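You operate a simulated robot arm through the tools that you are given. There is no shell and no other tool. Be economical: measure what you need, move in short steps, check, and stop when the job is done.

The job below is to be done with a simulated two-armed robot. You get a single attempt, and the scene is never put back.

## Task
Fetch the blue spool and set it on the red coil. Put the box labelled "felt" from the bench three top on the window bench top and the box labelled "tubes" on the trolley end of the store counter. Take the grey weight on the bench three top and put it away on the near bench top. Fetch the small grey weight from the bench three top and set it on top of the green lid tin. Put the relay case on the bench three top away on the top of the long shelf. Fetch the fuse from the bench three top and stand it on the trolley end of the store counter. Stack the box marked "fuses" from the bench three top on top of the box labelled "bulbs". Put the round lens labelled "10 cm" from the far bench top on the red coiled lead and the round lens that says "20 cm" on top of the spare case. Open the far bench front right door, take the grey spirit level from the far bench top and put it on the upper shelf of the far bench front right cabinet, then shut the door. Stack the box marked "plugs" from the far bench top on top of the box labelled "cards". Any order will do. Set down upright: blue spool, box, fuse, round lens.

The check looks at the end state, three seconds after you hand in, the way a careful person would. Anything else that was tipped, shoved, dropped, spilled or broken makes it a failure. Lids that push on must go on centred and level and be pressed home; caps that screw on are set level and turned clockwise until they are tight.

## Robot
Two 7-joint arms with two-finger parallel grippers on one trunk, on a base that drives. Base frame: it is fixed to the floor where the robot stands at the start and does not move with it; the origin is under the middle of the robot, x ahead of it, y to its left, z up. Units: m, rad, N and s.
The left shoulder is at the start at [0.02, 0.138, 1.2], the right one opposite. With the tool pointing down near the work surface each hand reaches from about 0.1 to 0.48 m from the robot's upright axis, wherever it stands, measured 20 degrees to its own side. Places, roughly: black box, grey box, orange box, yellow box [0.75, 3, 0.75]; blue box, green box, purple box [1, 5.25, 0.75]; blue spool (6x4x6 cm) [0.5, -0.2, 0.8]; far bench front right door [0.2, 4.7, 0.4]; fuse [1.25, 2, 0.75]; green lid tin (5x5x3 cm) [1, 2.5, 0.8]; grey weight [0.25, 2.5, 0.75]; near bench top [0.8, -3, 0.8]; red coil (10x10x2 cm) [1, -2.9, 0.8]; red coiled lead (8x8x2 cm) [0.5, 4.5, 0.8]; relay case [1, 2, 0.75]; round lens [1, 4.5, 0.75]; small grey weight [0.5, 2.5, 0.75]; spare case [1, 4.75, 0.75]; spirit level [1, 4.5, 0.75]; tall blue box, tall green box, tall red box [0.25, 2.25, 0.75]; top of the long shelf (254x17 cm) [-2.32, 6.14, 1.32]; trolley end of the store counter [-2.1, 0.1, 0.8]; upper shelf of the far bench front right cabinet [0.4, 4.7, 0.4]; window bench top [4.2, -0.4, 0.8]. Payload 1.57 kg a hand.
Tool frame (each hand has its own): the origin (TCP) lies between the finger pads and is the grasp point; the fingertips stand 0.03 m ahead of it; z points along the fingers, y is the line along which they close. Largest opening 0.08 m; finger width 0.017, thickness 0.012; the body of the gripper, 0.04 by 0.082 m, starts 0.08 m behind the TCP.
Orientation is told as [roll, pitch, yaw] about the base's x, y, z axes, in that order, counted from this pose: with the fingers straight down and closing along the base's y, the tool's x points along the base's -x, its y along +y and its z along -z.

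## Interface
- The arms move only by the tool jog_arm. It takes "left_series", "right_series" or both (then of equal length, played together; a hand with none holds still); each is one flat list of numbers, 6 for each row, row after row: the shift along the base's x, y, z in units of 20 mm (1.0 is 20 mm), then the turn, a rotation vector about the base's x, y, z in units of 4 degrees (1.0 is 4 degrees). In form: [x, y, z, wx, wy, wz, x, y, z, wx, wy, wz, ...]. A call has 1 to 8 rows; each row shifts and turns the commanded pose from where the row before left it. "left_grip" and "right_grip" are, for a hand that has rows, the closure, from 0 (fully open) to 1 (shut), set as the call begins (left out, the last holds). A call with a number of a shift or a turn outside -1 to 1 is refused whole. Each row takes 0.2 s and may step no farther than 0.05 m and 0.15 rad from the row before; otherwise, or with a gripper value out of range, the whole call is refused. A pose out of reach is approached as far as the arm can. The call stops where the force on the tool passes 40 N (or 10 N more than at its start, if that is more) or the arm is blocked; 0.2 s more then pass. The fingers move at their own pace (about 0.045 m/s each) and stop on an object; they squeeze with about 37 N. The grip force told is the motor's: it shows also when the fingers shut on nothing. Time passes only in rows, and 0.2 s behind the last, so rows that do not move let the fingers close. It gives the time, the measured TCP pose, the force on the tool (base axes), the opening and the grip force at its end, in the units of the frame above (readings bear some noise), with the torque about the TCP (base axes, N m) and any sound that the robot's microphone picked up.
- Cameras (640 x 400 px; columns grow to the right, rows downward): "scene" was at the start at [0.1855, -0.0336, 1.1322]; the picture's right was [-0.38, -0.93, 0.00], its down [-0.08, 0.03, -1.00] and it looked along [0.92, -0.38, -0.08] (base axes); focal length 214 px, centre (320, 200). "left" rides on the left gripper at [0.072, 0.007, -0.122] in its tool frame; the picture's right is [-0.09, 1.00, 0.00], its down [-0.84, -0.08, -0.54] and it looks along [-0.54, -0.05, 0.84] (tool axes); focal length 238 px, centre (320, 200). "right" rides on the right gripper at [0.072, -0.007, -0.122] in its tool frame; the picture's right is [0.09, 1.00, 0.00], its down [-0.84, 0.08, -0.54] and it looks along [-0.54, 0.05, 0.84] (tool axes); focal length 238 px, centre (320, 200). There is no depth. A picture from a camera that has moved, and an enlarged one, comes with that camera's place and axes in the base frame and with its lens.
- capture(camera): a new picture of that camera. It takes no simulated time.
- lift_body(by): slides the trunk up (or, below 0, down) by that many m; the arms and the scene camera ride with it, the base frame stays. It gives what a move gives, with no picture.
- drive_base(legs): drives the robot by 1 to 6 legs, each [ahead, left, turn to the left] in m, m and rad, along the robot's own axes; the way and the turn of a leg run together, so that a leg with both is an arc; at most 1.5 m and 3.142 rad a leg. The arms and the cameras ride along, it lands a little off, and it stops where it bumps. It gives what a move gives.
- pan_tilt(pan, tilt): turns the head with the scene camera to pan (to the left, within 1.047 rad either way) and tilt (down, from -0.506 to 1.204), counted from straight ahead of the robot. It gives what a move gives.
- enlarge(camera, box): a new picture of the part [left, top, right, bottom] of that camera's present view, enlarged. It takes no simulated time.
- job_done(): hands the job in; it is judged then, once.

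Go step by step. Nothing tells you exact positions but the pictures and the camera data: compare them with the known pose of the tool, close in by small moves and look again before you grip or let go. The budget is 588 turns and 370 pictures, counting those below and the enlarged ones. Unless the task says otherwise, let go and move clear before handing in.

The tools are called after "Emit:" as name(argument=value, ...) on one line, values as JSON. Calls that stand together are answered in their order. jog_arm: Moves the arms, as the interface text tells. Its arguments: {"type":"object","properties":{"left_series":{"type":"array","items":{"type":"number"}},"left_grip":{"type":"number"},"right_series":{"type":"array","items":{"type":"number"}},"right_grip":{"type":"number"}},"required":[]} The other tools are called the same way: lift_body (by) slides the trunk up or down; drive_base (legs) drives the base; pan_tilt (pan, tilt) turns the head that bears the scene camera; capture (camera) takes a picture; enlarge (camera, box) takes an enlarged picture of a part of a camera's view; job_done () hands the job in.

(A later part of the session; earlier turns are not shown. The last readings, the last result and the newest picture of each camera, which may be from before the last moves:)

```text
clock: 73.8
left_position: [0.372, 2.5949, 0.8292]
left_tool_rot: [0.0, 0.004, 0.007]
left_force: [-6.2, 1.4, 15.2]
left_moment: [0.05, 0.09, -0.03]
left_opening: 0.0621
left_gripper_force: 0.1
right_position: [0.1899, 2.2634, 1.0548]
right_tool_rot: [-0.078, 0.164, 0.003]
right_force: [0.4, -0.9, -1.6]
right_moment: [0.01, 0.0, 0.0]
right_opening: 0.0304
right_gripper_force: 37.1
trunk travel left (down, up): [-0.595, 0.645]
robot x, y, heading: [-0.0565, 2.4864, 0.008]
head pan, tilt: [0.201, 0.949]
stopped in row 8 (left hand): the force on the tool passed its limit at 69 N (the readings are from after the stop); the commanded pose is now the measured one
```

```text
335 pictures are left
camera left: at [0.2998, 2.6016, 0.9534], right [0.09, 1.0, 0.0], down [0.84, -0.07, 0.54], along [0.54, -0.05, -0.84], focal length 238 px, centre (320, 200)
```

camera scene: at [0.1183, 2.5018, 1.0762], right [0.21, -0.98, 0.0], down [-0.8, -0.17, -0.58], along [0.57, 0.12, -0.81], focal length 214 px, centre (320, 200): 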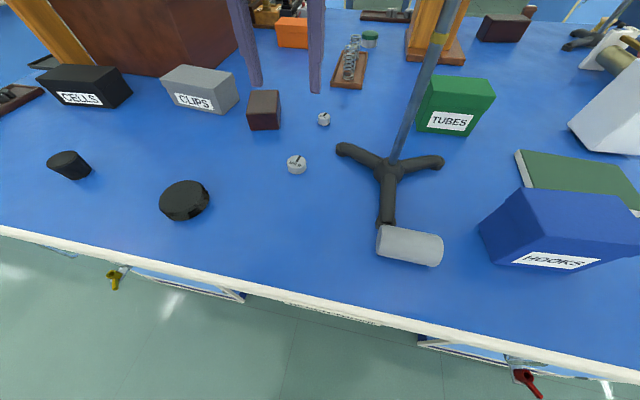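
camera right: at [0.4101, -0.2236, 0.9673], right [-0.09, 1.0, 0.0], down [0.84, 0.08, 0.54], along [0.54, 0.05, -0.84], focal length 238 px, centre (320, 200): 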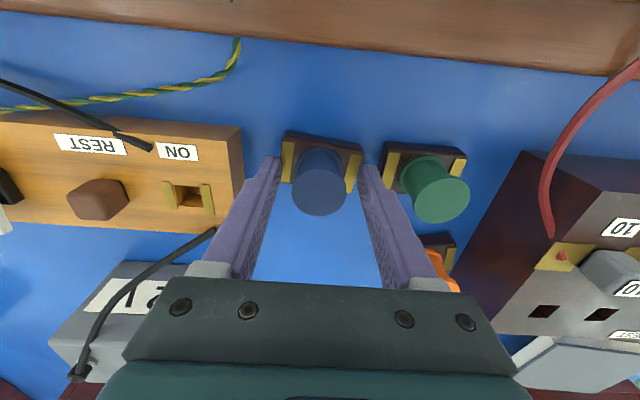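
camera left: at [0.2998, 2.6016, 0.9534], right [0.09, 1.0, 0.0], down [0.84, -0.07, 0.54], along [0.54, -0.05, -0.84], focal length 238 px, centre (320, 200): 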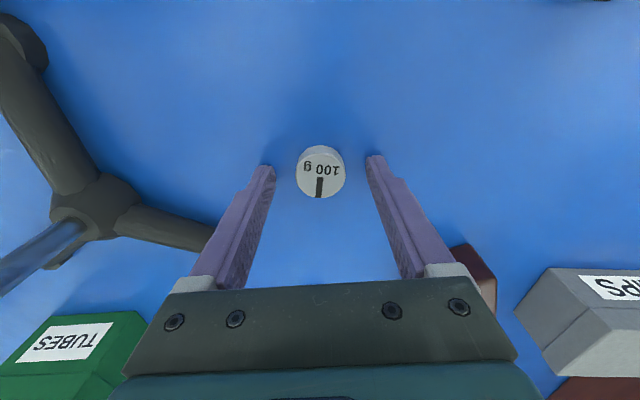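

Table is at z≈0.80. Raise slightly, nudge back 4 mm, and grip.

Emit:
jog_arm(left_series=[-0.2, 0, 0.1, 0, 0, 0, 0, 0, 0.05, 0, 0, 0])

Emit:
jog_arm(left_series=[0, 0, 0, 0, 0, 0, 0, 0, 0, 0, 0, 0, 0, 0, 0, 0, 0, 0, 0, 0, 0, 0, 0, 0, 0, 0, 0, 0, 0, 0], left_grip=1)

Emit:
jog_arm(left_series=[0, 0, 1, 0, 0, 0, 0, 0, 1, 0, 0, 0, 0, 0, 1, 0, 0, 0, 0, 0, 1, 0, 0, 0, 0, 0, 1, 0, 0, 0, 0, 0, 1, 0, 0, 0])

Emit:
capture(camera="left")

```text
clock: 74.4
left_position: [0.3689, 2.5953, 0.8304]
left_tool_rot: [-0.003, 0.006, 0.007]
left_force: [-0.9, 0.0, -0.7]
left_moment: [-0.04, 0.01, 0.0]
left_opening: 0.064
left_gripper_force: 0.0
right_position: [0.1898, 2.2626, 1.0549]
right_tool_rot: [-0.078, 0.163, -0.002]
right_force: [-0.6, 0.1, -0.5]
right_moment: [0.0, -0.01, 0.0]
right_opening: 0.0303
right_gripper_force: 37.1
trunk travel left (down, up): [-0.595, 0.645]
robot x, y, heading: [-0.0554, 2.4849, 0.011]
head pan, tilt: [0.201, 0.949]
```

```text
clock: 75.6
left_position: [0.3681, 2.5957, 0.8314]
left_tool_rot: [-0.001, 0.006, 0.007]
left_force: [0.4, 0.2, 0.7]
left_moment: [0.01, 0.0, -0.01]
left_opening: 0.0317
left_gripper_force: 37.0
right_position: [0.1903, 2.2622, 1.0545]
right_tool_rot: [-0.076, 0.164, 0.003]
right_force: [-0.9, 0.1, -1.4]
right_moment: [0.0, 0.01, 0.01]
right_opening: 0.0302
right_gripper_force: 37.3
trunk travel left (down, up): [-0.595, 0.645]
robot x, y, heading: [-0.0558, 2.4832, 0.009]
head pan, tilt: [0.201, 0.949]
```

```text
clock: 77.0
left_position: [0.3665, 2.5942, 0.9524]
left_tool_rot: [0.001, 0.006, 0.006]
left_force: [-0.3, 0.1, -1.7]
left_moment: [-0.02, 0.02, 0.0]
left_opening: 0.0314
left_gripper_force: 37.3
right_position: [0.1888, 2.2631, 1.0561]
right_tool_rot: [-0.077, 0.165, 0.003]
right_force: [0.5, 0.0, -0.9]
right_moment: [0.03, 0.02, 0.04]
right_opening: 0.0302
right_gripper_force: 37.4
trunk travel left (down, up): [-0.595, 0.645]
robot x, y, heading: [-0.0561, 2.4869, 0.013]
head pan, tilt: [0.201, 0.949]
```

```text
334 pictures are left
camera left: at [0.2943, 2.6006, 1.0753], right [0.08, 1.0, 0.0], down [0.84, -0.07, 0.54], along [0.54, -0.05, -0.84], focal length 238 px, centre (320, 200)
```

left: 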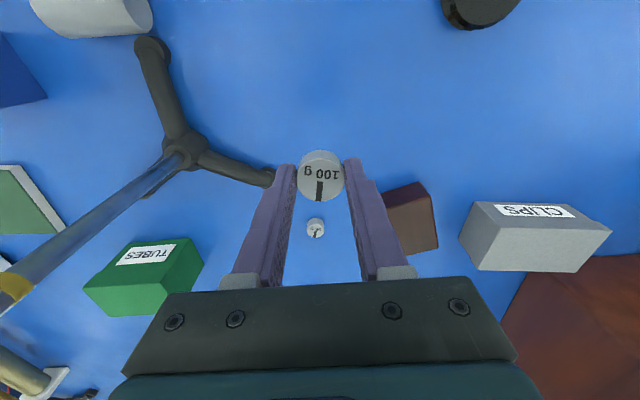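

Disc held. Retract the left hand, back off and drive via the gap to the near bench's far side.

Emit:
jog_arm(left_series=[-0.9, -0.2, 1, 0, 0, 0, -0.9, -0.2, 1, 0, 0, 0, -0.9, -0.2, 1, 0, 0, 0, -0.9, -0.2, 1, 0, 0, 0, -0.9, -0.2, 1, 0, 0, 0, -0.9, -0.2, 1, 0, 0, 0, -0.9, -0.2, 1, 0, 0, 0])

Emit:
drive_base(legs=[[-0.4, 0, -0.01], [0, -1.5, 0]])

Emit:
pan_tilt(pan=0.0, tilt=0.4)

Emit:
capture(camera="scene")

```text
clock: 78.6
left_position: [0.2424, 2.5667, 1.0909]
left_tool_rot: [-0.001, 0.005, 0.007]
left_force: [0.1, -0.2, -1.2]
left_moment: [0.0, 0.0, -0.01]
left_opening: 0.0315
left_gripper_force: 37.1
right_position: [0.1895, 2.2627, 1.0547]
right_tool_rot: [-0.077, 0.165, 0.002]
right_force: [0.3, -0.3, -1.7]
right_moment: [0.01, 0.01, 0.01]
right_opening: 0.0304
right_gripper_force: 36.9
trunk travel left (down, up): [-0.595, 0.645]
robot x, y, heading: [-0.0549, 2.4824, 0.014]
head pan, tilt: [0.201, 0.949]
```

```text
clock: 88.2
left_position: [-0.1827, 1.0345, 1.0903]
left_tool_rot: [-0.001, 0.006, -0.019]
left_force: [-0.5, 0.3, -1.2]
left_moment: [0.02, -0.02, 0.0]
left_opening: 0.0317
left_gripper_force: 37.2
right_position: [-0.2442, 0.7308, 1.0559]
right_tool_rot: [-0.077, 0.164, -0.025]
right_force: [0.4, 0.8, -0.4]
right_moment: [-0.02, 0.01, -0.03]
right_opening: 0.0303
right_gripper_force: 36.6
trunk travel left (down, up): [-0.595, 0.645]
robot x, y, heading: [-0.4794, 0.9651, -0.016]
head pan, tilt: [0.201, 0.949]
```

```text
clock: 89.2
left_position: [-0.1827, 1.0348, 1.0914]
left_tool_rot: [0.0, 0.005, -0.019]
left_force: [-0.2, 0.7, -0.2]
left_moment: [-0.03, -0.01, -0.01]
left_opening: 0.0315
left_gripper_force: 37.0
right_position: [-0.2433, 0.7314, 1.0551]
right_tool_rot: [-0.077, 0.166, -0.025]
right_force: [-0.9, -0.5, -1.3]
right_moment: [-0.04, -0.02, 0.02]
right_opening: 0.0302
right_gripper_force: 36.8
trunk travel left (down, up): [-0.595, 0.645]
robot x, y, heading: [-0.4812, 0.9558, -0.021]
head pan, tilt: [0.0, 0.4]
```

```text
333 pictures are left
camera scene: at [-0.2871, 0.9576, 1.1228], right [-0.02, -1.0, 0.0], down [-0.39, 0.01, -0.92], along [0.92, -0.02, -0.39], focal length 214 px, centre (320, 200)
```

scene: 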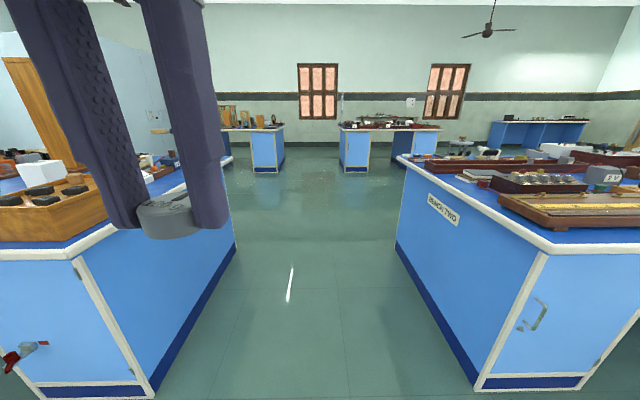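

The gap is clear and centred on y≈0.98. Drive through to x≈2.0, then strafe right.

Emit:
drive_base(legs=[[1.3, 0.0, 0.02], [1.2, 0, 0]])

Emit:
pan_tilt(pan=-1.0, tilt=0.4)

Emit:
capture(camera="scene")

```text
clock: 101.3
left_position: [2.2994, 1.0119, 1.0919]
left_tool_rot: [0.0, 0.003, -0.021]
left_force: [-0.1, 0.1, 0.0]
left_moment: [-0.02, -0.02, 0.02]
left_opening: 0.0314
left_gripper_force: 37.2
right_position: [2.2359, 0.7084, 1.0554]
right_tool_rot: [-0.077, 0.163, -0.028]
right_force: [0.9, -0.6, -1.5]
right_moment: [-0.01, 0.0, 0.0]
right_opening: 0.0301
right_gripper_force: 36.9
trunk travel left (down, up): [-0.595, 0.645]
robot x, y, heading: [2.0033, 0.9348, -0.017]
head pan, tilt: [0.0, 0.4]
```

```text
clock: 102.6
left_position: [2.2982, 1.0123, 1.0922]
left_tool_rot: [0.0, 0.005, -0.022]
left_force: [-0.7, 0.9, -1.1]
left_moment: [-0.03, 0.01, 0.03]
left_opening: 0.0313
left_gripper_force: 36.8
right_position: [2.2361, 0.7088, 1.0541]
right_tool_rot: [-0.078, 0.165, -0.029]
right_force: [0.6, 1.0, -1.3]
right_moment: [0.02, -0.02, 0.03]
right_opening: 0.0307
right_gripper_force: 37.1
trunk travel left (down, up): [-0.595, 0.645]
robot x, y, heading: [2.0017, 0.9365, -0.023]
head pan, tilt: [-1.0, 0.4]
```

```text
332 pictures are left
camera scene: at [2.1491, 0.8578, 1.1228], right [-0.85, -0.52, 0.0], down [-0.2, 0.33, -0.92], along [0.48, -0.78, -0.39], focal length 214 px, centre (320, 200)
```

scene: 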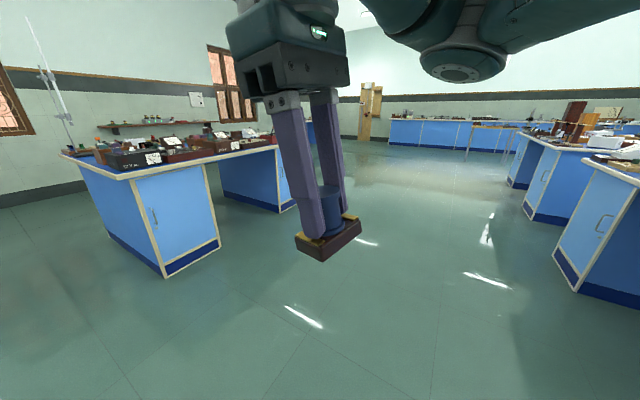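

Clear aisle. Strafe down to y≈-2.95 and turn to face the near bench.

Emit:
drive_base(legs=[[0.15, -1.3, 0.02], [0, -1.3, 0], [0, -1.3, 0], [0, 0, 3.13]])

Emit:
pan_tilt(pan=0.0, tilt=0.5)

Emit:
capture(camera="scene")

```text
clock: 129.1
left_position: [1.787, -3.0812, 1.0919]
left_tool_rot: [-0.001, 0.006, -3.069]
left_force: [0.7, 0.3, -0.8]
left_moment: [0.0, -0.04, 0.0]
left_opening: 0.0314
left_gripper_force: 37.1
right_position: [1.8222, -2.775, 1.0556]
right_tool_rot: [-0.078, 0.164, -3.077]
right_force: [0.1, -1.0, -1.1]
right_moment: [-0.03, -0.02, -0.04]
right_opening: 0.0303
right_gripper_force: 37.8
trunk travel left (down, up): [-0.595, 0.645]
robot x, y, heading: [2.0794, -2.9782, -3.066]
head pan, tilt: [-1.0, 0.4]
```

```text
clock: 130.3
left_position: [1.7881, -3.0801, 1.0921]
left_tool_rot: [0.001, 0.007, -3.069]
left_force: [-0.3, -0.1, -1.2]
left_moment: [0.01, 0.01, 0.03]
left_opening: 0.0315
left_gripper_force: 37.2
right_position: [1.8206, -2.7733, 1.0557]
right_tool_rot: [-0.076, 0.164, -3.076]
right_force: [-0.4, -0.8, -1.0]
right_moment: [0.0, -0.01, 0.01]
right_opening: 0.0303
right_gripper_force: 37.0
trunk travel left (down, up): [-0.595, 0.645]
robot x, y, heading: [2.0789, -2.9789, -3.068]
head pan, tilt: [0.0, 0.499]
```

```text
331 pictures are left
camera scene: at [1.8879, -2.993, 1.1137], right [-0.07, 1.0, 0.0], down [0.48, 0.03, -0.88], along [-0.88, -0.06, -0.48], focal length 214 px, centre (320, 200)
```

scene: 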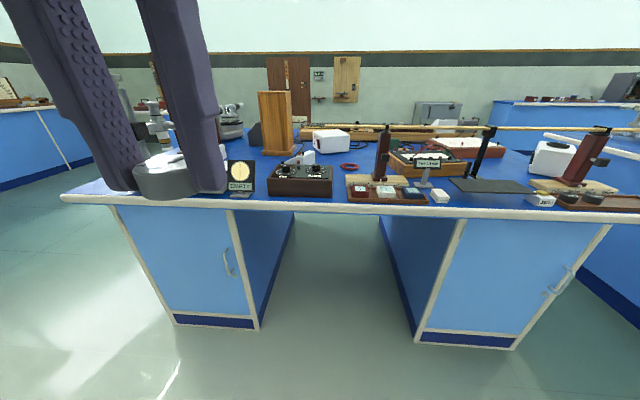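

Coil at about (1.03,-2.94), with a metre stick crossing at x≈1.12, z≈0.98 in front of it. I'll raise the trunk, square up, and look down from closer.

Emit:
lift_body(by=0.3)

Emit:
drive_base(legs=[[0.35, 0.1, -0.075]])

Emit:
pan_tilt(pan=0.0, tilt=0.95)

Emit:
capture(camera="scene")

Emit:
capture(camera="right")

```text
clock: 133.3
left_position: [1.7879, -3.0829, 1.3916]
left_tool_rot: [0.0, 0.004, -3.072]
left_force: [0.1, -0.3, -1.0]
left_moment: [0.0, 0.02, 0.01]
left_opening: 0.0314
left_gripper_force: 37.1
right_position: [1.8201, -2.7743, 1.3539]
right_tool_rot: [-0.076, 0.165, -3.078]
right_force: [-0.3, 0.1, -1.5]
right_moment: [-0.01, 0.0, 0.01]
right_opening: 0.0304
right_gripper_force: 36.6
trunk travel left (down, up): [-0.895, 0.345]
robot x, y, heading: [2.0776, -2.9826, -3.066]
head pan, tilt: [0.0, 0.499]
```

```text
clock: 135.7
left_position: [1.4315, -3.1694, 1.3914]
left_tool_rot: [0.002, 0.005, 3.135]
left_force: [0.1, -0.3, -1.0]
left_moment: [-0.04, -0.03, 0.0]
left_opening: 0.0317
left_gripper_force: 36.5
right_position: [1.4889, -2.8668, 1.3551]
right_tool_rot: [-0.077, 0.166, 3.128]
right_force: [0.0, 0.0, -0.7]
right_moment: [-0.02, -0.01, 0.0]
right_opening: 0.0303
right_gripper_force: 37.4
trunk travel left (down, up): [-0.895, 0.345]
robot x, y, heading: [1.7264, -3.0939, 3.137]
head pan, tilt: [0.0, 0.499]
```

```text
clock: 136.6
left_position: [1.4314, -3.1694, 1.3917]
left_tool_rot: [-0.001, 0.005, 3.134]
left_force: [0.7, -0.6, -1.5]
left_moment: [-0.02, 0.03, 0.02]
left_opening: 0.0313
left_gripper_force: 37.1
right_position: [1.4895, -2.8661, 1.3549]
right_tool_rot: [-0.076, 0.165, 3.131]
right_force: [-0.3, 0.1, -0.5]
right_moment: [0.01, 0.03, 0.05]
right_opening: 0.0301
right_gripper_force: 36.7
trunk travel left (down, up): [-0.895, 0.345]
robot x, y, heading: [1.7308, -3.0901, 3.139]
head pan, tilt: [0.0, 0.949]
```

```text
330 pictures are left
camera scene: at [1.5568, -3.089, 1.3763], right [0.01, 1.0, 0.0], down [0.81, 0.0, -0.58], along [-0.58, 0.0, -0.81], focal length 214 px, centre (320, 200)
```

scene: 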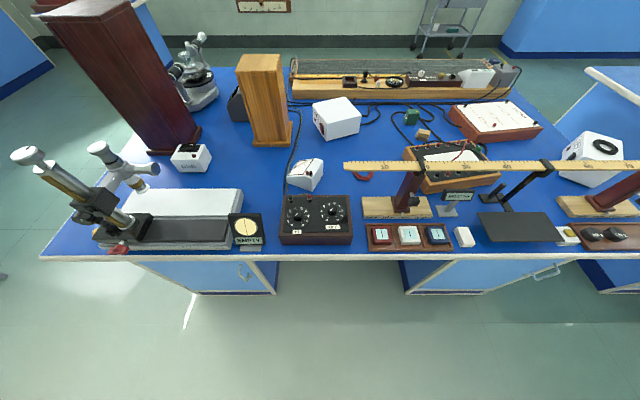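

```text
329 pictures are left
camera right: at [1.5397, -2.8684, 1.487], right [0.09, -0.99, -0.06], down [-0.91, -0.11, 0.39], along [-0.4, 0.02, -0.92], focal length 238 px, centre (320, 200)
```

right: 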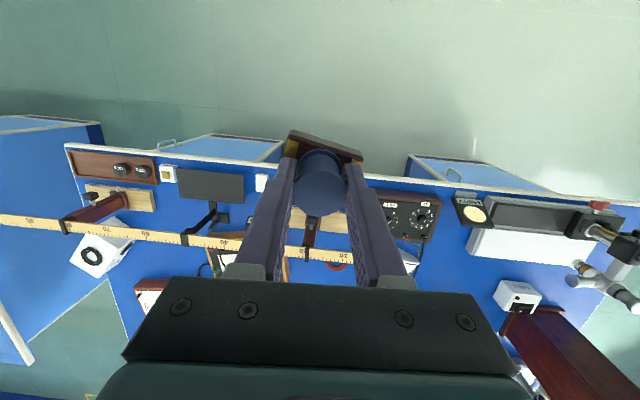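

Coil about (1.05,-2.933), stick at x≈1.17, z≈0.985. The free spot for the 100 g weight is around (1.09,-3.285). Both fit one stance at x≈1.46, so I'll drive in.

Emit:
drive_base(legs=[[0.27, 0, 0]])

Emit:
capture(camera="left")

Emit:
capture(camera="scene")

```text
clock: 138.5
left_position: [1.1595, -3.1686, 1.3911]
left_tool_rot: [0.001, 0.005, 3.133]
left_force: [0.1, -0.4, -1.3]
left_moment: [-0.01, 0.0, -0.01]
left_opening: 0.0314
left_gripper_force: 36.7
right_position: [1.2176, -2.8633, 1.3546]
right_tool_rot: [-0.076, 0.165, 3.126]
right_force: [-1.1, 0.2, -1.5]
right_moment: [0.02, 0.02, 0.03]
right_opening: 0.0304
right_gripper_force: 36.9
trunk travel left (down, up): [-0.895, 0.345]
robot x, y, heading: [1.4555, -3.0908, 3.131]
head pan, tilt: [0.0, 0.949]
```

```text
328 pictures are left
camera left: at [1.2298, -3.1742, 1.515], right [-0.1, -0.99, 0.0], down [-0.84, 0.08, 0.54], along [-0.53, 0.05, -0.84], focal length 238 px, centre (320, 200)
```

left: 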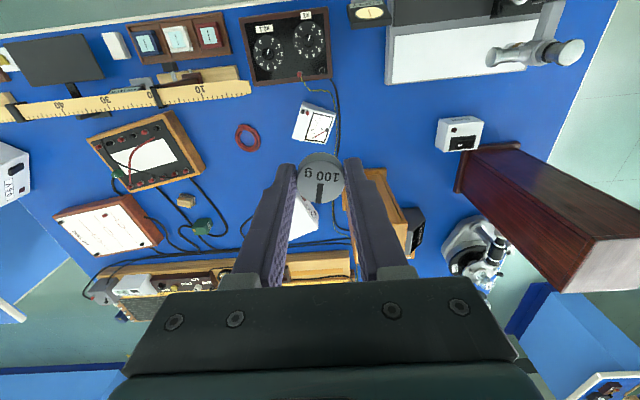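

```text
327 pictures are left
camera scene: at [1.2848, -3.0871, 1.3762], right [0.01, 1.0, 0.0], down [0.81, -0.01, -0.58], along [-0.58, 0.0, -0.81], focal length 214 px, centre (320, 200)
```

scene: 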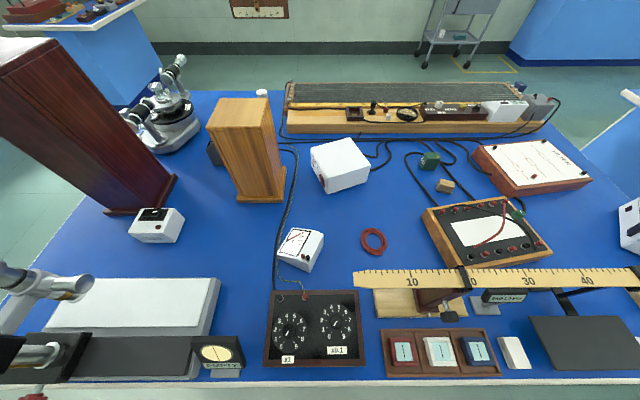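

Lower the trunk a bit, then take the weight to (1.085,-3.29) with the left hand.

Emit:
lift_body(by=-0.2)

Emit:
jog_arm(left_series=[-0.47, -0.76, -0.5, 0, 0, 0, -0.47, -0.76, -0.5, 0, 0, 0, -0.47, -0.76, -0.5, 0, 0, 0, -0.47, -0.76, -0.5, 0, 0, 0, -0.47, -0.76, -0.5, 0, 0, 0, -0.47, -0.76, -1, 0, 0, 0, -0.47, -0.76, -1, 0, 0, 0, -0.47, -0.76, -1, 0, 0, 0])

Emit:
capture(camera="scene")

Emit:
capture(camera="left")

```text
clock: 140.7
left_position: [1.1584, -3.1672, 1.1925]
left_tool_rot: [0.001, 0.006, 3.133]
left_force: [-0.1, 0.2, -1.7]
left_moment: [0.01, 0.05, 0.01]
left_opening: 0.0313
left_gripper_force: 37.0
right_position: [1.2179, -2.8638, 1.1535]
right_tool_rot: [-0.078, 0.163, 3.125]
right_force: [0.6, -0.3, -0.5]
right_moment: [0.01, 0.0, 0.03]
right_opening: 0.0301
right_gripper_force: 37.4
trunk travel left (down, up): [-0.695, 0.545]
robot x, y, heading: [1.4561, -3.0907, 3.135]
head pan, tilt: [0.0, 0.949]
```

```text
clock: 142.5
left_position: [1.085, -3.2888, 1.082]
left_tool_rot: [-0.001, 0.006, 3.135]
left_force: [-0.7, 0.4, -1.5]
left_moment: [0.02, -0.03, 0.03]
left_opening: 0.0313
left_gripper_force: 37.1
right_position: [1.2184, -2.8636, 1.1559]
right_tool_rot: [-0.077, 0.163, 3.125]
right_force: [-0.1, -0.3, -1.1]
right_moment: [0.0, 0.01, 0.03]
right_opening: 0.0302
right_gripper_force: 37.1
trunk travel left (down, up): [-0.695, 0.545]
robot x, y, heading: [1.4588, -3.0879, 3.137]
head pan, tilt: [0.0, 0.949]
```

```text
326 pictures are left
camera scene: at [1.2848, -3.087, 1.1762], right [0.01, 1.0, 0.0], down [0.81, -0.01, -0.58], along [-0.58, 0.0, -0.81], focal length 214 px, centre (320, 200)
```

scene: 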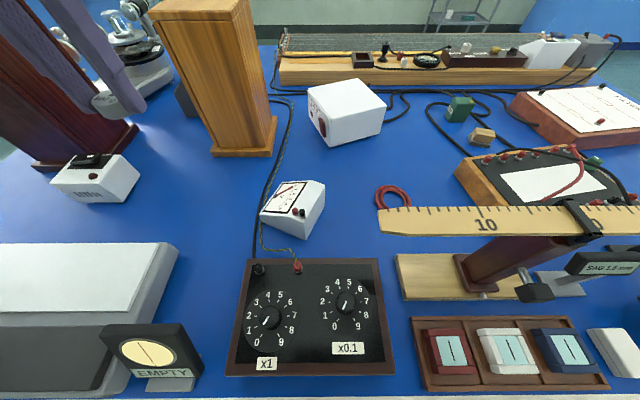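

```text
325 pictures are left
camera left: at [1.1557, -3.2958, 1.205], right [-0.1, -0.99, 0.0], down [-0.84, 0.09, 0.54], along [-0.53, 0.06, -0.84], focal length 238 px, centre (320, 200)
```

left: 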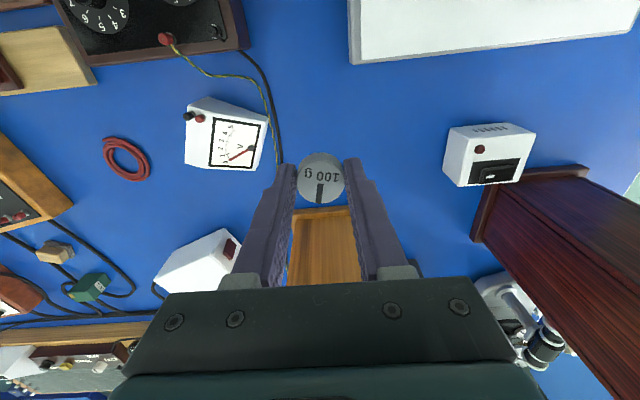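

Spot below is clear. Descending to set the weight down.

Emit:
jog_arm(left_series=[0, 0, -1, 0, 0, 0, 0, 0, -1, 0, 0, 0, 0, 0, -1, 0, 0, 0, 0, 0, -1, 0, 0, 0, 0, 0, -1, 0, 0, 0, 0, 0, -1, 0, 0, 0, 0, 0, -1, 0, 0, 0, 0, 0, -1, 0, 0, 0])

Emit:
jog_arm(left_series=[0, 0, -1, 0, 0, 0, 0, 0, -1, 0, 0, 0, 0, 0, -1, 0, 0, 0, 0, 0, -0.7, 0, 0, 0, 0, 0, -0.3, 0, 0, 0, 0, 0, -0.2, 0, 0, 0])

Emit:
capture(camera="left")

```text
clock: 144.3
left_position: [1.0828, -3.2898, 0.9216]
left_tool_rot: [0.0, 0.007, 3.131]
left_force: [0.1, 0.1, -0.9]
left_moment: [0.0, -0.03, 0.02]
left_opening: 0.0315
left_gripper_force: 37.1
right_position: [1.2183, -2.8632, 1.155]
right_tool_rot: [-0.077, 0.164, 3.126]
right_force: [0.2, 0.1, -1.0]
right_moment: [-0.03, 0.0, -0.02]
right_opening: 0.0302
right_gripper_force: 36.8
trunk travel left (down, up): [-0.695, 0.545]
robot x, y, heading: [1.4574, -3.0893, 3.13]
head pan, tilt: [0.0, 0.949]
```

```text
clock: 145.7
left_position: [1.0835, -3.2884, 0.8374]
left_tool_rot: [0.0, 0.007, 3.134]
left_force: [-0.4, -0.2, -1.9]
left_moment: [0.01, -0.01, 0.0]
left_opening: 0.0314
left_gripper_force: 37.0
right_position: [1.2161, -2.8629, 1.1548]
right_tool_rot: [-0.077, 0.165, 3.127]
right_force: [0.0, 0.6, -1.0]
right_moment: [-0.02, -0.02, -0.01]
right_opening: 0.0303
right_gripper_force: 37.2
trunk travel left (down, up): [-0.695, 0.545]
robot x, y, heading: [1.4541, -3.0881, 3.133]
head pan, tilt: [0.0, 0.949]
```

```text
324 pictures are left
camera left: at [1.1542, -3.2948, 0.9604], right [-0.1, -0.99, 0.0], down [-0.84, 0.08, 0.54], along [-0.53, 0.06, -0.84], focal length 238 px, centre (320, 200)
```

left: 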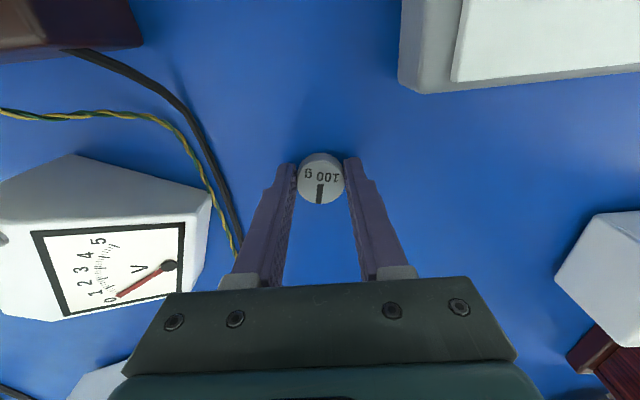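

Still about 5 mm up. Lower until contact.

Emit:
jog_arm(left_series=[0, 0, -0.15, 0, 0, 0, 0, 0, -0.1, 0, 0, 0, 0, 0, -0.05, 0, 0, 0])

```text
clock: 146.5
left_position: [1.0839, -3.2888, 0.833]
left_tool_rot: [0.001, 0.006, 3.134]
left_force: [-0.6, -0.6, -1.8]
left_moment: [0.0, 0.02, -0.01]
left_opening: 0.0315
left_gripper_force: 37.2
right_position: [1.2162, -2.8643, 1.1545]
right_tool_rot: [-0.078, 0.162, 3.126]
right_force: [0.9, 0.6, -0.6]
right_moment: [-0.02, -0.02, 0.04]
right_opening: 0.0303
right_gripper_force: 37.2
trunk travel left (down, up): [-0.695, 0.545]
robot x, y, heading: [1.4556, -3.0896, 3.134]
head pan, tilt: [0.0, 0.949]
```

Emit:
jog_arm(left_series=[0, 0, -0.06, 0, 0, 0, 0, 0, -0.06, 0, 0, 0])

```text
clock: 147.1
left_position: [1.0834, -3.2892, 0.8314]
left_tool_rot: [0.002, 0.006, 3.135]
left_force: [8.5, 1.8, 28.5]
left_moment: [-0.01, -0.17, 0.02]
left_opening: 0.0316
left_gripper_force: 37.2
right_position: [1.2163, -2.8636, 1.155]
right_tool_rot: [-0.074, 0.165, 3.13]
right_force: [-0.2, 0.1, -1.3]
right_moment: [-0.01, 0.02, 0.0]
right_opening: 0.0303
right_gripper_force: 37.5
trunk travel left (down, up): [-0.695, 0.545]
robot x, y, heading: [1.4545, -3.088, 3.135]
head pan, tilt: [0.0, 0.949]
```

Contact. Release and rise.

Emit:
jog_arm(left_series=[0, 0, 0.05, 0, 0, 0, 0, 0, 0, 0, 0, 0, 0, 0, 0, 0, 0, 0, 0, 0, 0, 0, 0, 0], left_grip=0.38)

Emit:
jog_arm(left_series=[0, 0, 0.5, 0, 0, 0, 0, 0, 1, 0, 0, 0, 0, 0, 1, 0, 0, 0, 0, 0, 1, 0, 0, 0, 0, 0, 1, 0, 0, 0, 0, 0, 1, 0, 0, 0, 0, 0, 1, 0, 0, 0, 0, 0, 1, 0, 0, 0])

Emit:
capture(camera="left")

```text
clock: 148.1
left_position: [1.085, -3.288, 0.8292]
left_tool_rot: [-0.002, 0.005, 3.133]
left_force: [0.3, -0.3, -0.1]
left_moment: [0.01, 0.01, 0.01]
left_opening: 0.0496
left_gripper_force: 0.1
right_position: [1.2175, -2.8624, 1.1539]
right_tool_rot: [-0.077, 0.165, 3.124]
right_force: [0.1, 0.4, -1.5]
right_moment: [-0.02, 0.0, -0.02]
right_opening: 0.0301
right_gripper_force: 37.3
trunk travel left (down, up): [-0.695, 0.545]
robot x, y, heading: [1.4571, -3.0908, 3.13]
head pan, tilt: [0.0, 0.949]
```

```text
clock: 149.9
left_position: [1.0832, -3.2882, 0.9799]
left_tool_rot: [0.0, 0.004, 3.133]
left_force: [0.4, 0.4, -1.2]
left_moment: [0.0, -0.03, -0.02]
left_opening: 0.0496
left_gripper_force: 0.1
right_position: [1.2165, -2.863, 1.1547]
right_tool_rot: [-0.076, 0.165, 3.125]
right_force: [-0.2, 0.7, -0.3]
right_moment: [-0.03, -0.01, 0.03]
right_opening: 0.0304
right_gripper_force: 36.9
trunk travel left (down, up): [-0.695, 0.545]
robot x, y, heading: [1.4545, -3.088, 3.137]
head pan, tilt: [0.0, 0.949]
```

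```text
323 pictures are left
camera left: at [1.1537, -3.2953, 1.1037], right [-0.1, -0.99, 0.0], down [-0.84, 0.09, 0.54], along [-0.53, 0.05, -0.84], focal length 238 px, centre (320, 200)
```

left: 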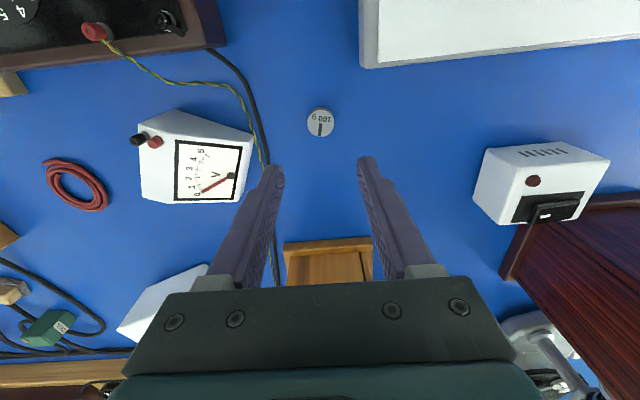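

Weight stands well. Now retract left and bring the right hand (spool) level over the coil, above the stick.

Emit:
jog_arm(left_series=[0.5, 0, 1, 0, 0, 0, 0.5, 0, 1, 0, 0, 0, 0.5, 0, 1, 0, 0, 0, 0.5, 0, 1, 0, 0, 0, 0.5, 0, 1, 0, 0, 0, 0.5, 0, 1, 0, 0, 0, 0.5, 0, 1, 0, 0, 0, 0.5, 0, 0, 0, 0, 0], right_series=[-1, -0.4, 0, -0.14, 0.295, 0, -1, -0.4, 0, -0.14, 0.295, 0, -1, -0.4, 0, -0.14, 0.295, 0, -1, -0.4, 0, -0.14, 0.295, 0, -1, -0.4, 0, -0.14, 0.295, 0, -1, -0.4, 0, -0.14, 0.295, 0, -1, -0.4, 0, -0.14, 0.295, 0, -1, -0.4, 0, -0.14, 0.295, 0])

Emit:
jog_arm(right_series=[0, 0, 0, 0, 0, 1, 0, 0, 0, 0, 0, 1, 0, 0, 0, 0, 0, 1, 0, 0, 0, 0, 0, 1, 0, 0, 0, 0, 0, 1, 0, 0, 0, 0, 0, 1, 0, 0, 0, 0, 0, 1, 0, 0, 0, 0, 0, 1])

Emit:
capture(camera="scene")

```text
clock: 151.7
left_position: [1.1649, -3.2898, 1.1217]
left_tool_rot: [0.002, 0.007, 3.133]
left_force: [-0.5, 0.3, 0.1]
left_moment: [-0.01, 0.01, 0.02]
left_opening: 0.0494
left_gripper_force: 0.0
right_position: [1.0564, -2.9272, 1.1563]
right_tool_rot: [0.003, -0.001, 3.134]
right_force: [0.8, 0.7, -2.3]
right_moment: [-0.01, 0.02, 0.01]
right_opening: 0.0304
right_gripper_force: 36.9
trunk travel left (down, up): [-0.695, 0.545]
robot x, y, heading: [1.4539, -3.0887, 3.132]
head pan, tilt: [0.0, 0.949]
```

```text
clock: 153.5
left_position: [1.1654, -3.2892, 1.1198]
left_tool_rot: [0.001, 0.005, 3.132]
left_force: [0.3, 0.0, 0.3]
left_moment: [-0.03, 0.03, -0.03]
left_opening: 0.0495
left_gripper_force: 0.0
right_position: [1.0579, -2.9269, 1.1548]
right_tool_rot: [0.003, 0.0, -2.591]
right_force: [0.1, -0.4, -0.3]
right_moment: [0.0, 0.01, 0.01]
right_opening: 0.0305
right_gripper_force: 37.6
trunk travel left (down, up): [-0.695, 0.545]
robot x, y, heading: [1.4552, -3.0934, 3.136]
head pan, tilt: [0.0, 0.949]
```

```text
322 pictures are left
camera scene: at [1.2848, -3.0871, 1.1762], right [0.01, 1.0, 0.0], down [0.81, -0.01, -0.58], along [-0.58, 0.0, -0.81], focal length 214 px, centre (320, 200)
```

scene: 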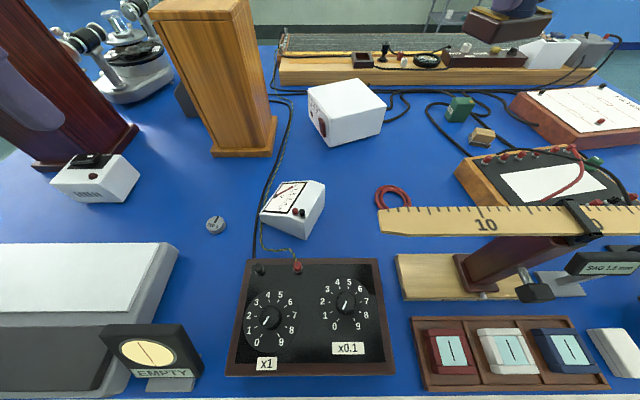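

Rotation is fine. Continue to about 90° and move over the coil.

Emit:
jog_arm(right_series=[-0.2, -0.1, 0, 0, 0, 1, -0.2, -0.1, 0, 0, 0, 1, -0.2, -0.1, 0, 0, 0, 1, -0.2, -0.1, 0, 0, 0, 1, -0.2, -0.1, 0, 0, 0, 1, -0.2, 0, 0, 0, 0, 1, 0, 0, 0, 0, 0, 1, 0, 0, 0, 0, 0, 1])

Emit:
jog_arm(right_series=[0, 0, 0, 0, 0, 1, 0, 0, 0, 0, 0, 1, 0, 0, 0, 0, 0, 1, 0, 0, 0, 0, 0, 1, 0, 0, 0, 0, 0, 1, 0, 0, 0, 0, 0, 1])

Emit:
capture(camera="right")

Emit:
capture(camera="left")

```text
clock: 155.3
left_position: [1.1634, -3.2895, 1.1201]
left_tool_rot: [0.0, 0.004, 3.132]
left_force: [0.3, -0.4, 0.0]
left_moment: [0.04, -0.02, -0.02]
left_opening: 0.0498
left_gripper_force: 0.0
right_position: [1.0335, -2.9388, 1.1555]
right_tool_rot: [0.003, 0.0, -2.032]
right_force: [-0.2, -0.3, -1.3]
right_moment: [-0.01, 0.01, -0.03]
right_opening: 0.0302
right_gripper_force: 36.9
trunk travel left (down, up): [-0.695, 0.545]
robot x, y, heading: [1.4577, -3.0894, 3.136]
head pan, tilt: [0.0, 0.949]
```

```text
clock: 156.7
left_position: [1.1641, -3.289, 1.1207]
left_tool_rot: [0.0, 0.005, 3.132]
left_force: [0.0, 0.3, 0.4]
left_moment: [0.01, -0.02, 0.02]
left_opening: 0.0496
left_gripper_force: 0.1
right_position: [1.0333, -2.9381, 1.1543]
right_tool_rot: [0.003, 0.001, -1.613]
right_force: [0.4, -0.2, -0.1]
right_moment: [0.0, -0.02, 0.02]
right_opening: 0.0304
right_gripper_force: 38.0
trunk travel left (down, up): [-0.695, 0.545]
robot x, y, heading: [1.4538, -3.0904, 3.137]
head pan, tilt: [0.0, 0.949]
```

```text
321 pictures are left
camera right: at [1.029, -2.8643, 1.2762], right [1.0, 0.05, 0.0], down [0.04, -0.84, 0.54], along [0.03, -0.54, -0.84], focal length 238 px, centre (320, 200)
```

right: 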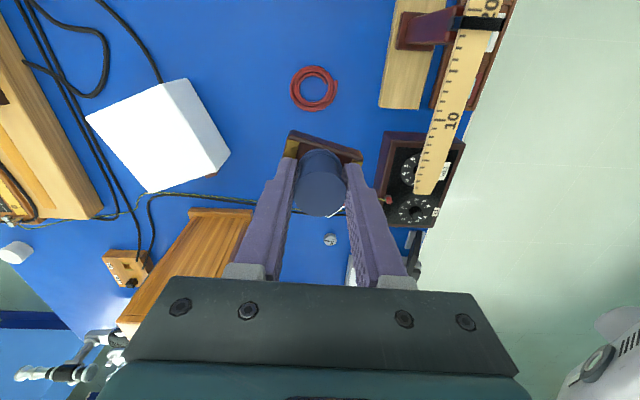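

```text
320 pictures are left
camera left: at [1.2347, -3.2962, 1.2437], right [-0.1, -0.99, 0.0], down [-0.84, 0.08, 0.54], along [-0.53, 0.05, -0.84], focal length 238 px, centre (320, 200)
```

left: 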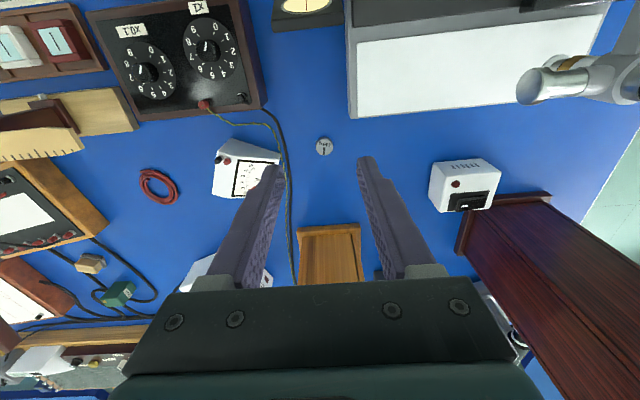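

Coil centre refined to (1.026,-2.935). Descend in stages.

Emit:
jog_arm(right_series=[-0.35, 0.15, -1, 0, 0, 0, 0, 0, -1, 0, 0, 0, 0, 0, -1, 0, 0, 0, 0, 0, -1, 0, 0, 0, 0, 0, -1, 0, 0, 0, 0, 0, -1, 0, 0, 0, 0, 0, -1, 0, 0, 0, 0, 0, -1, 0, 0, 0])

Emit:
capture(camera="right")

Emit:
capture(camera="scene")

```text
clock: 158.5
left_position: [1.1629, -3.29, 1.1207]
left_tool_rot: [0.0, 0.006, 3.134]
left_force: [-0.1, 0.2, 0.0]
left_moment: [-0.02, 0.02, 0.02]
left_opening: 0.0497
left_gripper_force: 0.0
right_position: [1.0271, -2.9344, 0.993]
right_tool_rot: [0.004, 0.0, -1.615]
right_force: [0.0, -0.4, -0.9]
right_moment: [0.0, 0.03, 0.0]
right_opening: 0.03
right_gripper_force: 37.1
trunk travel left (down, up): [-0.695, 0.545]
robot x, y, heading: [1.4552, -3.0906, 3.138]
head pan, tilt: [0.0, 0.949]
```

```text
319 pictures are left
camera right: at [1.0232, -2.8607, 1.1158], right [1.0, 0.05, 0.0], down [0.04, -0.84, 0.54], along [0.03, -0.54, -0.84], focal length 238 px, centre (320, 200)
```

right: 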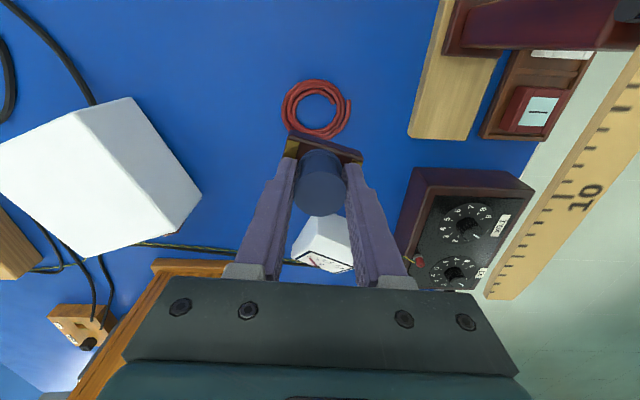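

```text
318 pictures are left
camera scene: at [1.2848, -3.0871, 1.1762], right [0.01, 1.0, 0.0], down [0.81, -0.01, -0.58], along [-0.58, 0.0, -0.81], focal length 214 px, centre (320, 200)
```

scene: 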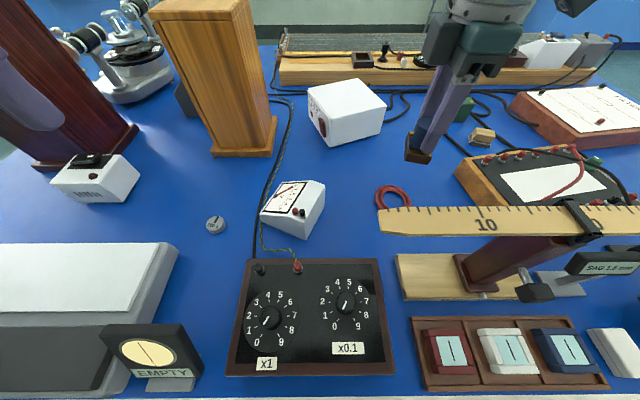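

Emit:
jog_arm(right_series=[-0.1, 0.1, -1, 0, 0, 0, -0.1, 0.1, -1, 0, 0, 0, -0.05, 0.05, -1, 0, 0, 0, 0, 0, -1, 0, 0, 0, 0, 0, -1, 0, 0, 0])

Emit:
enlarge(camera="scene", box=[320, 100, 480, 240])

Emit:
capture(camera="right")

Emit:
enlarge(camera="left", box=[80, 130, 280, 250])

```text
clock: 159.7
left_position: [1.1636, -3.289, 1.1201]
left_tool_rot: [0.001, 0.005, 3.134]
left_force: [0.1, -0.3, 0.2]
left_moment: [0.01, 0.0, -0.02]
left_opening: 0.0496
left_gripper_force: 0.2
right_position: [1.0253, -2.9286, 0.9065]
right_tool_rot: [0.003, -0.001, -1.612]
right_force: [-0.1, 0.4, -0.6]
right_moment: [0.02, 0.01, 0.0]
right_opening: 0.0304
right_gripper_force: 37.2
right hand out of reach, approached as far as the arm can: row 5
trunk travel left (down, up): [-0.695, 0.545]
robot x, y, heading: [1.4574, -3.0899, 3.134]
head pan, tilt: [0.0, 0.949]
```

```text
2.86 times, centred on (400, 170) of scene
camera zoom: at [1.2847, -3.0871, 1.1762], right [0.01, 1.0, 0.0], down [0.81, -0.01, -0.58], along [-0.58, 0.0, -0.81], focal length 613 px, centre (91, 286)
```

zoom: 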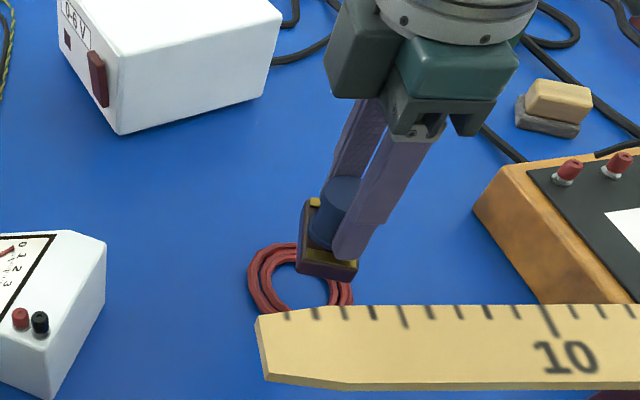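

```text
316 pictures are left
camera right: at [1.0223, -2.8558, 1.0283], right [1.0, 0.05, 0.0], down [0.04, -0.84, 0.54], along [0.03, -0.54, -0.84], focal length 238 px, centre (320, 200)
```

right: 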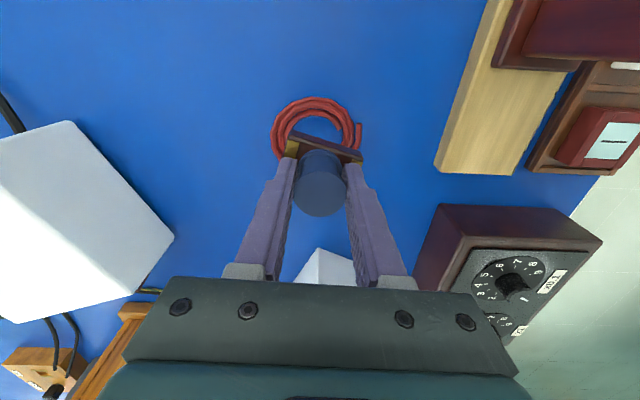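

```text
3.20 times, centred on (180, 190) of left
camera zoom: at [1.2346, -3.2962, 1.2437], right [-0.1, -0.99, 0.0], down [-0.84, 0.08, 0.54], along [-0.53, 0.05, -0.84], focal length 763 px, centre (768, 232)
```

zoom: 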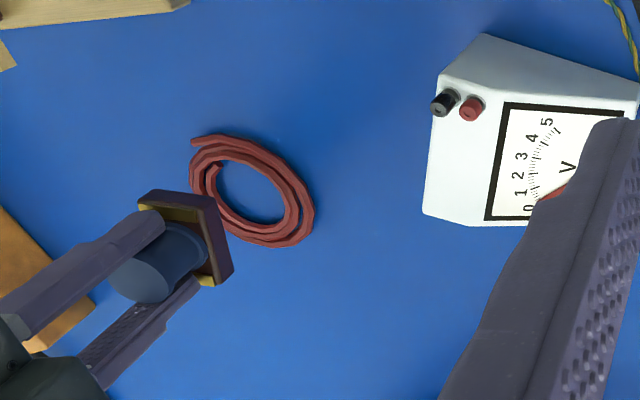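

Arm reach ran out, so I'll lower by the trunk instead.

Emit:
lift_body(by=-0.03)

Emit:
enlarge(camera="left", box=[80, 130, 280, 250])

```text
clock: 160.4
left_position: [1.1645, -3.2892, 1.0903]
left_tool_rot: [0.001, 0.006, 3.133]
left_force: [0.6, -1.1, 0.1]
left_moment: [0.0, 0.0, 0.0]
left_opening: 0.0495
left_gripper_force: 0.1
right_position: [1.0261, -2.9285, 0.876]
right_tool_rot: [0.004, -0.001, -1.616]
right_force: [0.0, -0.1, -0.9]
right_moment: [0.01, -0.02, -0.04]
right_opening: 0.0305
right_gripper_force: 37.5
trunk travel left (down, up): [-0.665, 0.575]
robot x, y, heading: [1.4593, -3.0871, 3.134]
head pan, tilt: [0.0, 0.949]
```

```text
3.20 times, centred on (180, 190) of left
camera zoom: at [1.2346, -3.2962, 1.2137], right [-0.1, -0.99, 0.0], down [-0.84, 0.08, 0.54], along [-0.53, 0.05, -0.84], focal length 763 px, centre (768, 232)
```

zoom: 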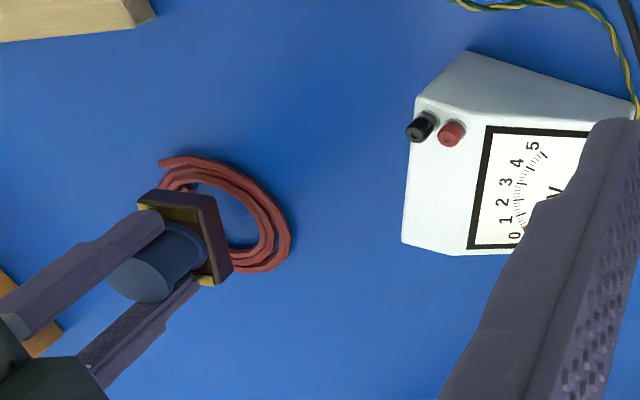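

Emit:
jog_arm(right_series=[0, -0.3, 0, 0, 0, 0, 0, 0, 0, 0, 0, 0])

Emit:
lift_body(by=-0.008)

Emit:
enlarge(camera="left", box=[80, 150, 240, 250])

```text
clock: 161.0
left_position: [1.164, -3.289, 1.0907]
left_tool_rot: [0.001, 0.005, 3.132]
left_force: [0.3, 0.1, 0.0]
left_moment: [-0.01, -0.01, 0.0]
left_opening: 0.0497
left_gripper_force: 0.1
right_position: [1.026, -2.9346, 0.8758]
right_tool_rot: [0.004, 0.001, -1.614]
right_force: [-0.1, -0.5, -0.1]
right_moment: [-0.03, -0.01, -0.02]
right_opening: 0.0304
right_gripper_force: 36.7
trunk travel left (down, up): [-0.665, 0.575]
robot x, y, heading: [1.4557, -3.0909, 3.135]
head pan, tilt: [0.0, 0.949]
```

```text
clock: 161.6
left_position: [1.1638, -3.2895, 1.0826]
left_tool_rot: [0.0, 0.006, 3.132]
left_force: [0.0, -1.0, 0.5]
left_moment: [0.01, -0.01, 0.0]
left_opening: 0.0495
left_gripper_force: 0.0
right_position: [1.0263, -2.9345, 0.8692]
right_tool_rot: [0.003, 0.0, -1.614]
right_force: [-0.4, -0.3, -0.6]
right_moment: [0.02, 0.01, 0.01]
right_opening: 0.0301
right_gripper_force: 36.8
trunk travel left (down, up): [-0.657, 0.583]
robot x, y, heading: [1.4564, -3.0888, 3.133]
head pan, tilt: [0.0, 0.949]
```

```text
4.00 times, centred on (160, 200) of left
camera zoom: at [1.2346, -3.2962, 1.2057], right [-0.1, -0.99, 0.0], down [-0.84, 0.08, 0.54], along [-0.53, 0.05, -0.84], focal length 953 px, centre (960, 200)
```

zoom: 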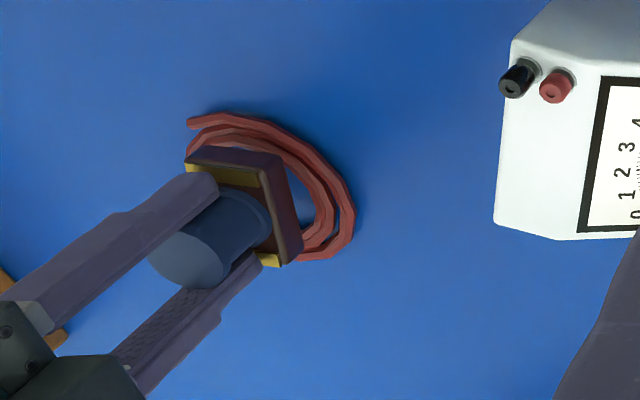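

Well centred. Lower to contact with the trunk.

Emit:
lift_body(by=-0.006)

Emit:
lift_body(by=-0.004)

```text
clock: 162.2
left_position: [1.1645, -3.2893, 1.0763]
left_tool_rot: [0.001, 0.006, 3.133]
left_force: [0.0, 1.2, -0.2]
left_moment: [0.01, 0.01, -0.01]
left_opening: 0.0499
left_gripper_force: 0.1
right_position: [1.0253, -2.9342, 0.8619]
right_tool_rot: [0.004, 0.0, -1.616]
right_force: [0.7, 0.3, -1.5]
right_moment: [0.02, 0.02, 0.01]
right_opening: 0.0304
right_gripper_force: 37.5
trunk travel left (down, up): [-0.651, 0.589]
robot x, y, heading: [1.4583, -3.0857, 3.131]
head pan, tilt: [0.0, 0.949]
```

```text
clock: 162.7
left_position: [1.1642, -3.2881, 1.0721]
left_tool_rot: [0.0, 0.005, 3.132]
left_force: [0.3, -0.6, 1.3]
left_moment: [0.01, -0.04, -0.01]
left_opening: 0.0493
left_gripper_force: 0.1
right_position: [1.025, -2.9346, 0.8605]
right_tool_rot: [0.002, 0.001, -1.613]
right_force: [6.1, -0.2, 20.4]
right_moment: [0.14, -0.15, -0.03]
right_opening: 0.03
right_gripper_force: 37.4
trunk travel left (down, up): [-0.647, 0.593]
robot x, y, heading: [1.4594, -3.0913, 3.137]
head pan, tilt: [0.0, 0.949]
```

Contact. Release and rise straight up.

Emit:
jog_arm(right_series=[0, 0, 0.05, 0, 0, 0, 0, 0, 0, 0, 0, 0, 0, 0, 0, 0, 0, 0, 0, 0, 0, 0, 0, 0], right_grip=0.35)

Emit:
capture(camera="right")

Emit:
enlarge(camera="left", box=[80, 150, 240, 250])

```text
clock: 163.7
left_position: [1.1644, -3.291, 1.0732]
left_tool_rot: [-0.001, 0.006, 3.133]
left_force: [-1.2, 0.2, -0.4]
left_moment: [0.01, 0.0, 0.02]
left_opening: 0.0498
left_gripper_force: 0.1
right_position: [1.0258, -2.9345, 0.858]
right_tool_rot: [0.005, 0.0, -1.615]
right_force: [0.2, 0.2, -0.3]
right_moment: [0.02, 0.02, -0.01]
right_opening: 0.0521
right_gripper_force: 0.1
trunk travel left (down, up): [-0.647, 0.593]
robot x, y, heading: [1.4595, -3.0919, 3.133]
head pan, tilt: [0.0, 0.949]
```

```text
312 pictures are left
camera right: at [1.0222, -2.8614, 0.981], right [1.0, 0.05, 0.0], down [0.04, -0.84, 0.54], along [0.03, -0.54, -0.84], focal length 238 px, centre (320, 200)
```

right: 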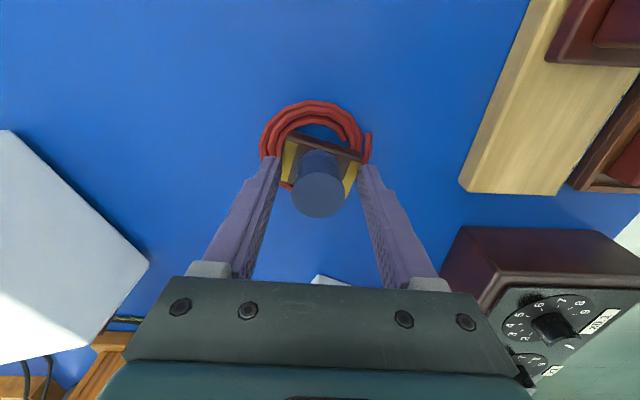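

```text
4.00 times, centred on (160, 200) of left
camera zoom: at [1.2346, -3.2962, 1.1957], right [-0.1, -0.99, 0.0], down [-0.84, 0.08, 0.54], along [-0.53, 0.05, -0.84], focal length 953 px, centre (960, 200)
```

zoom: 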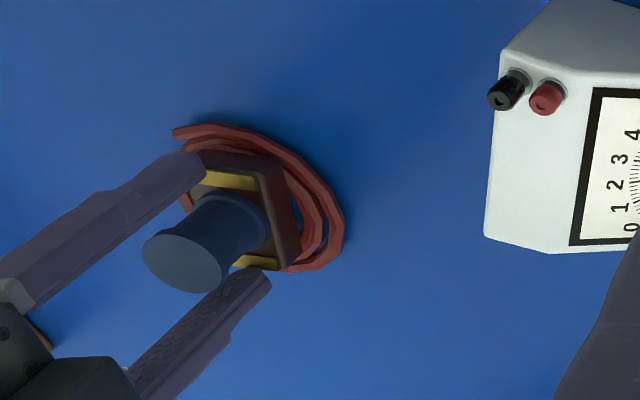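

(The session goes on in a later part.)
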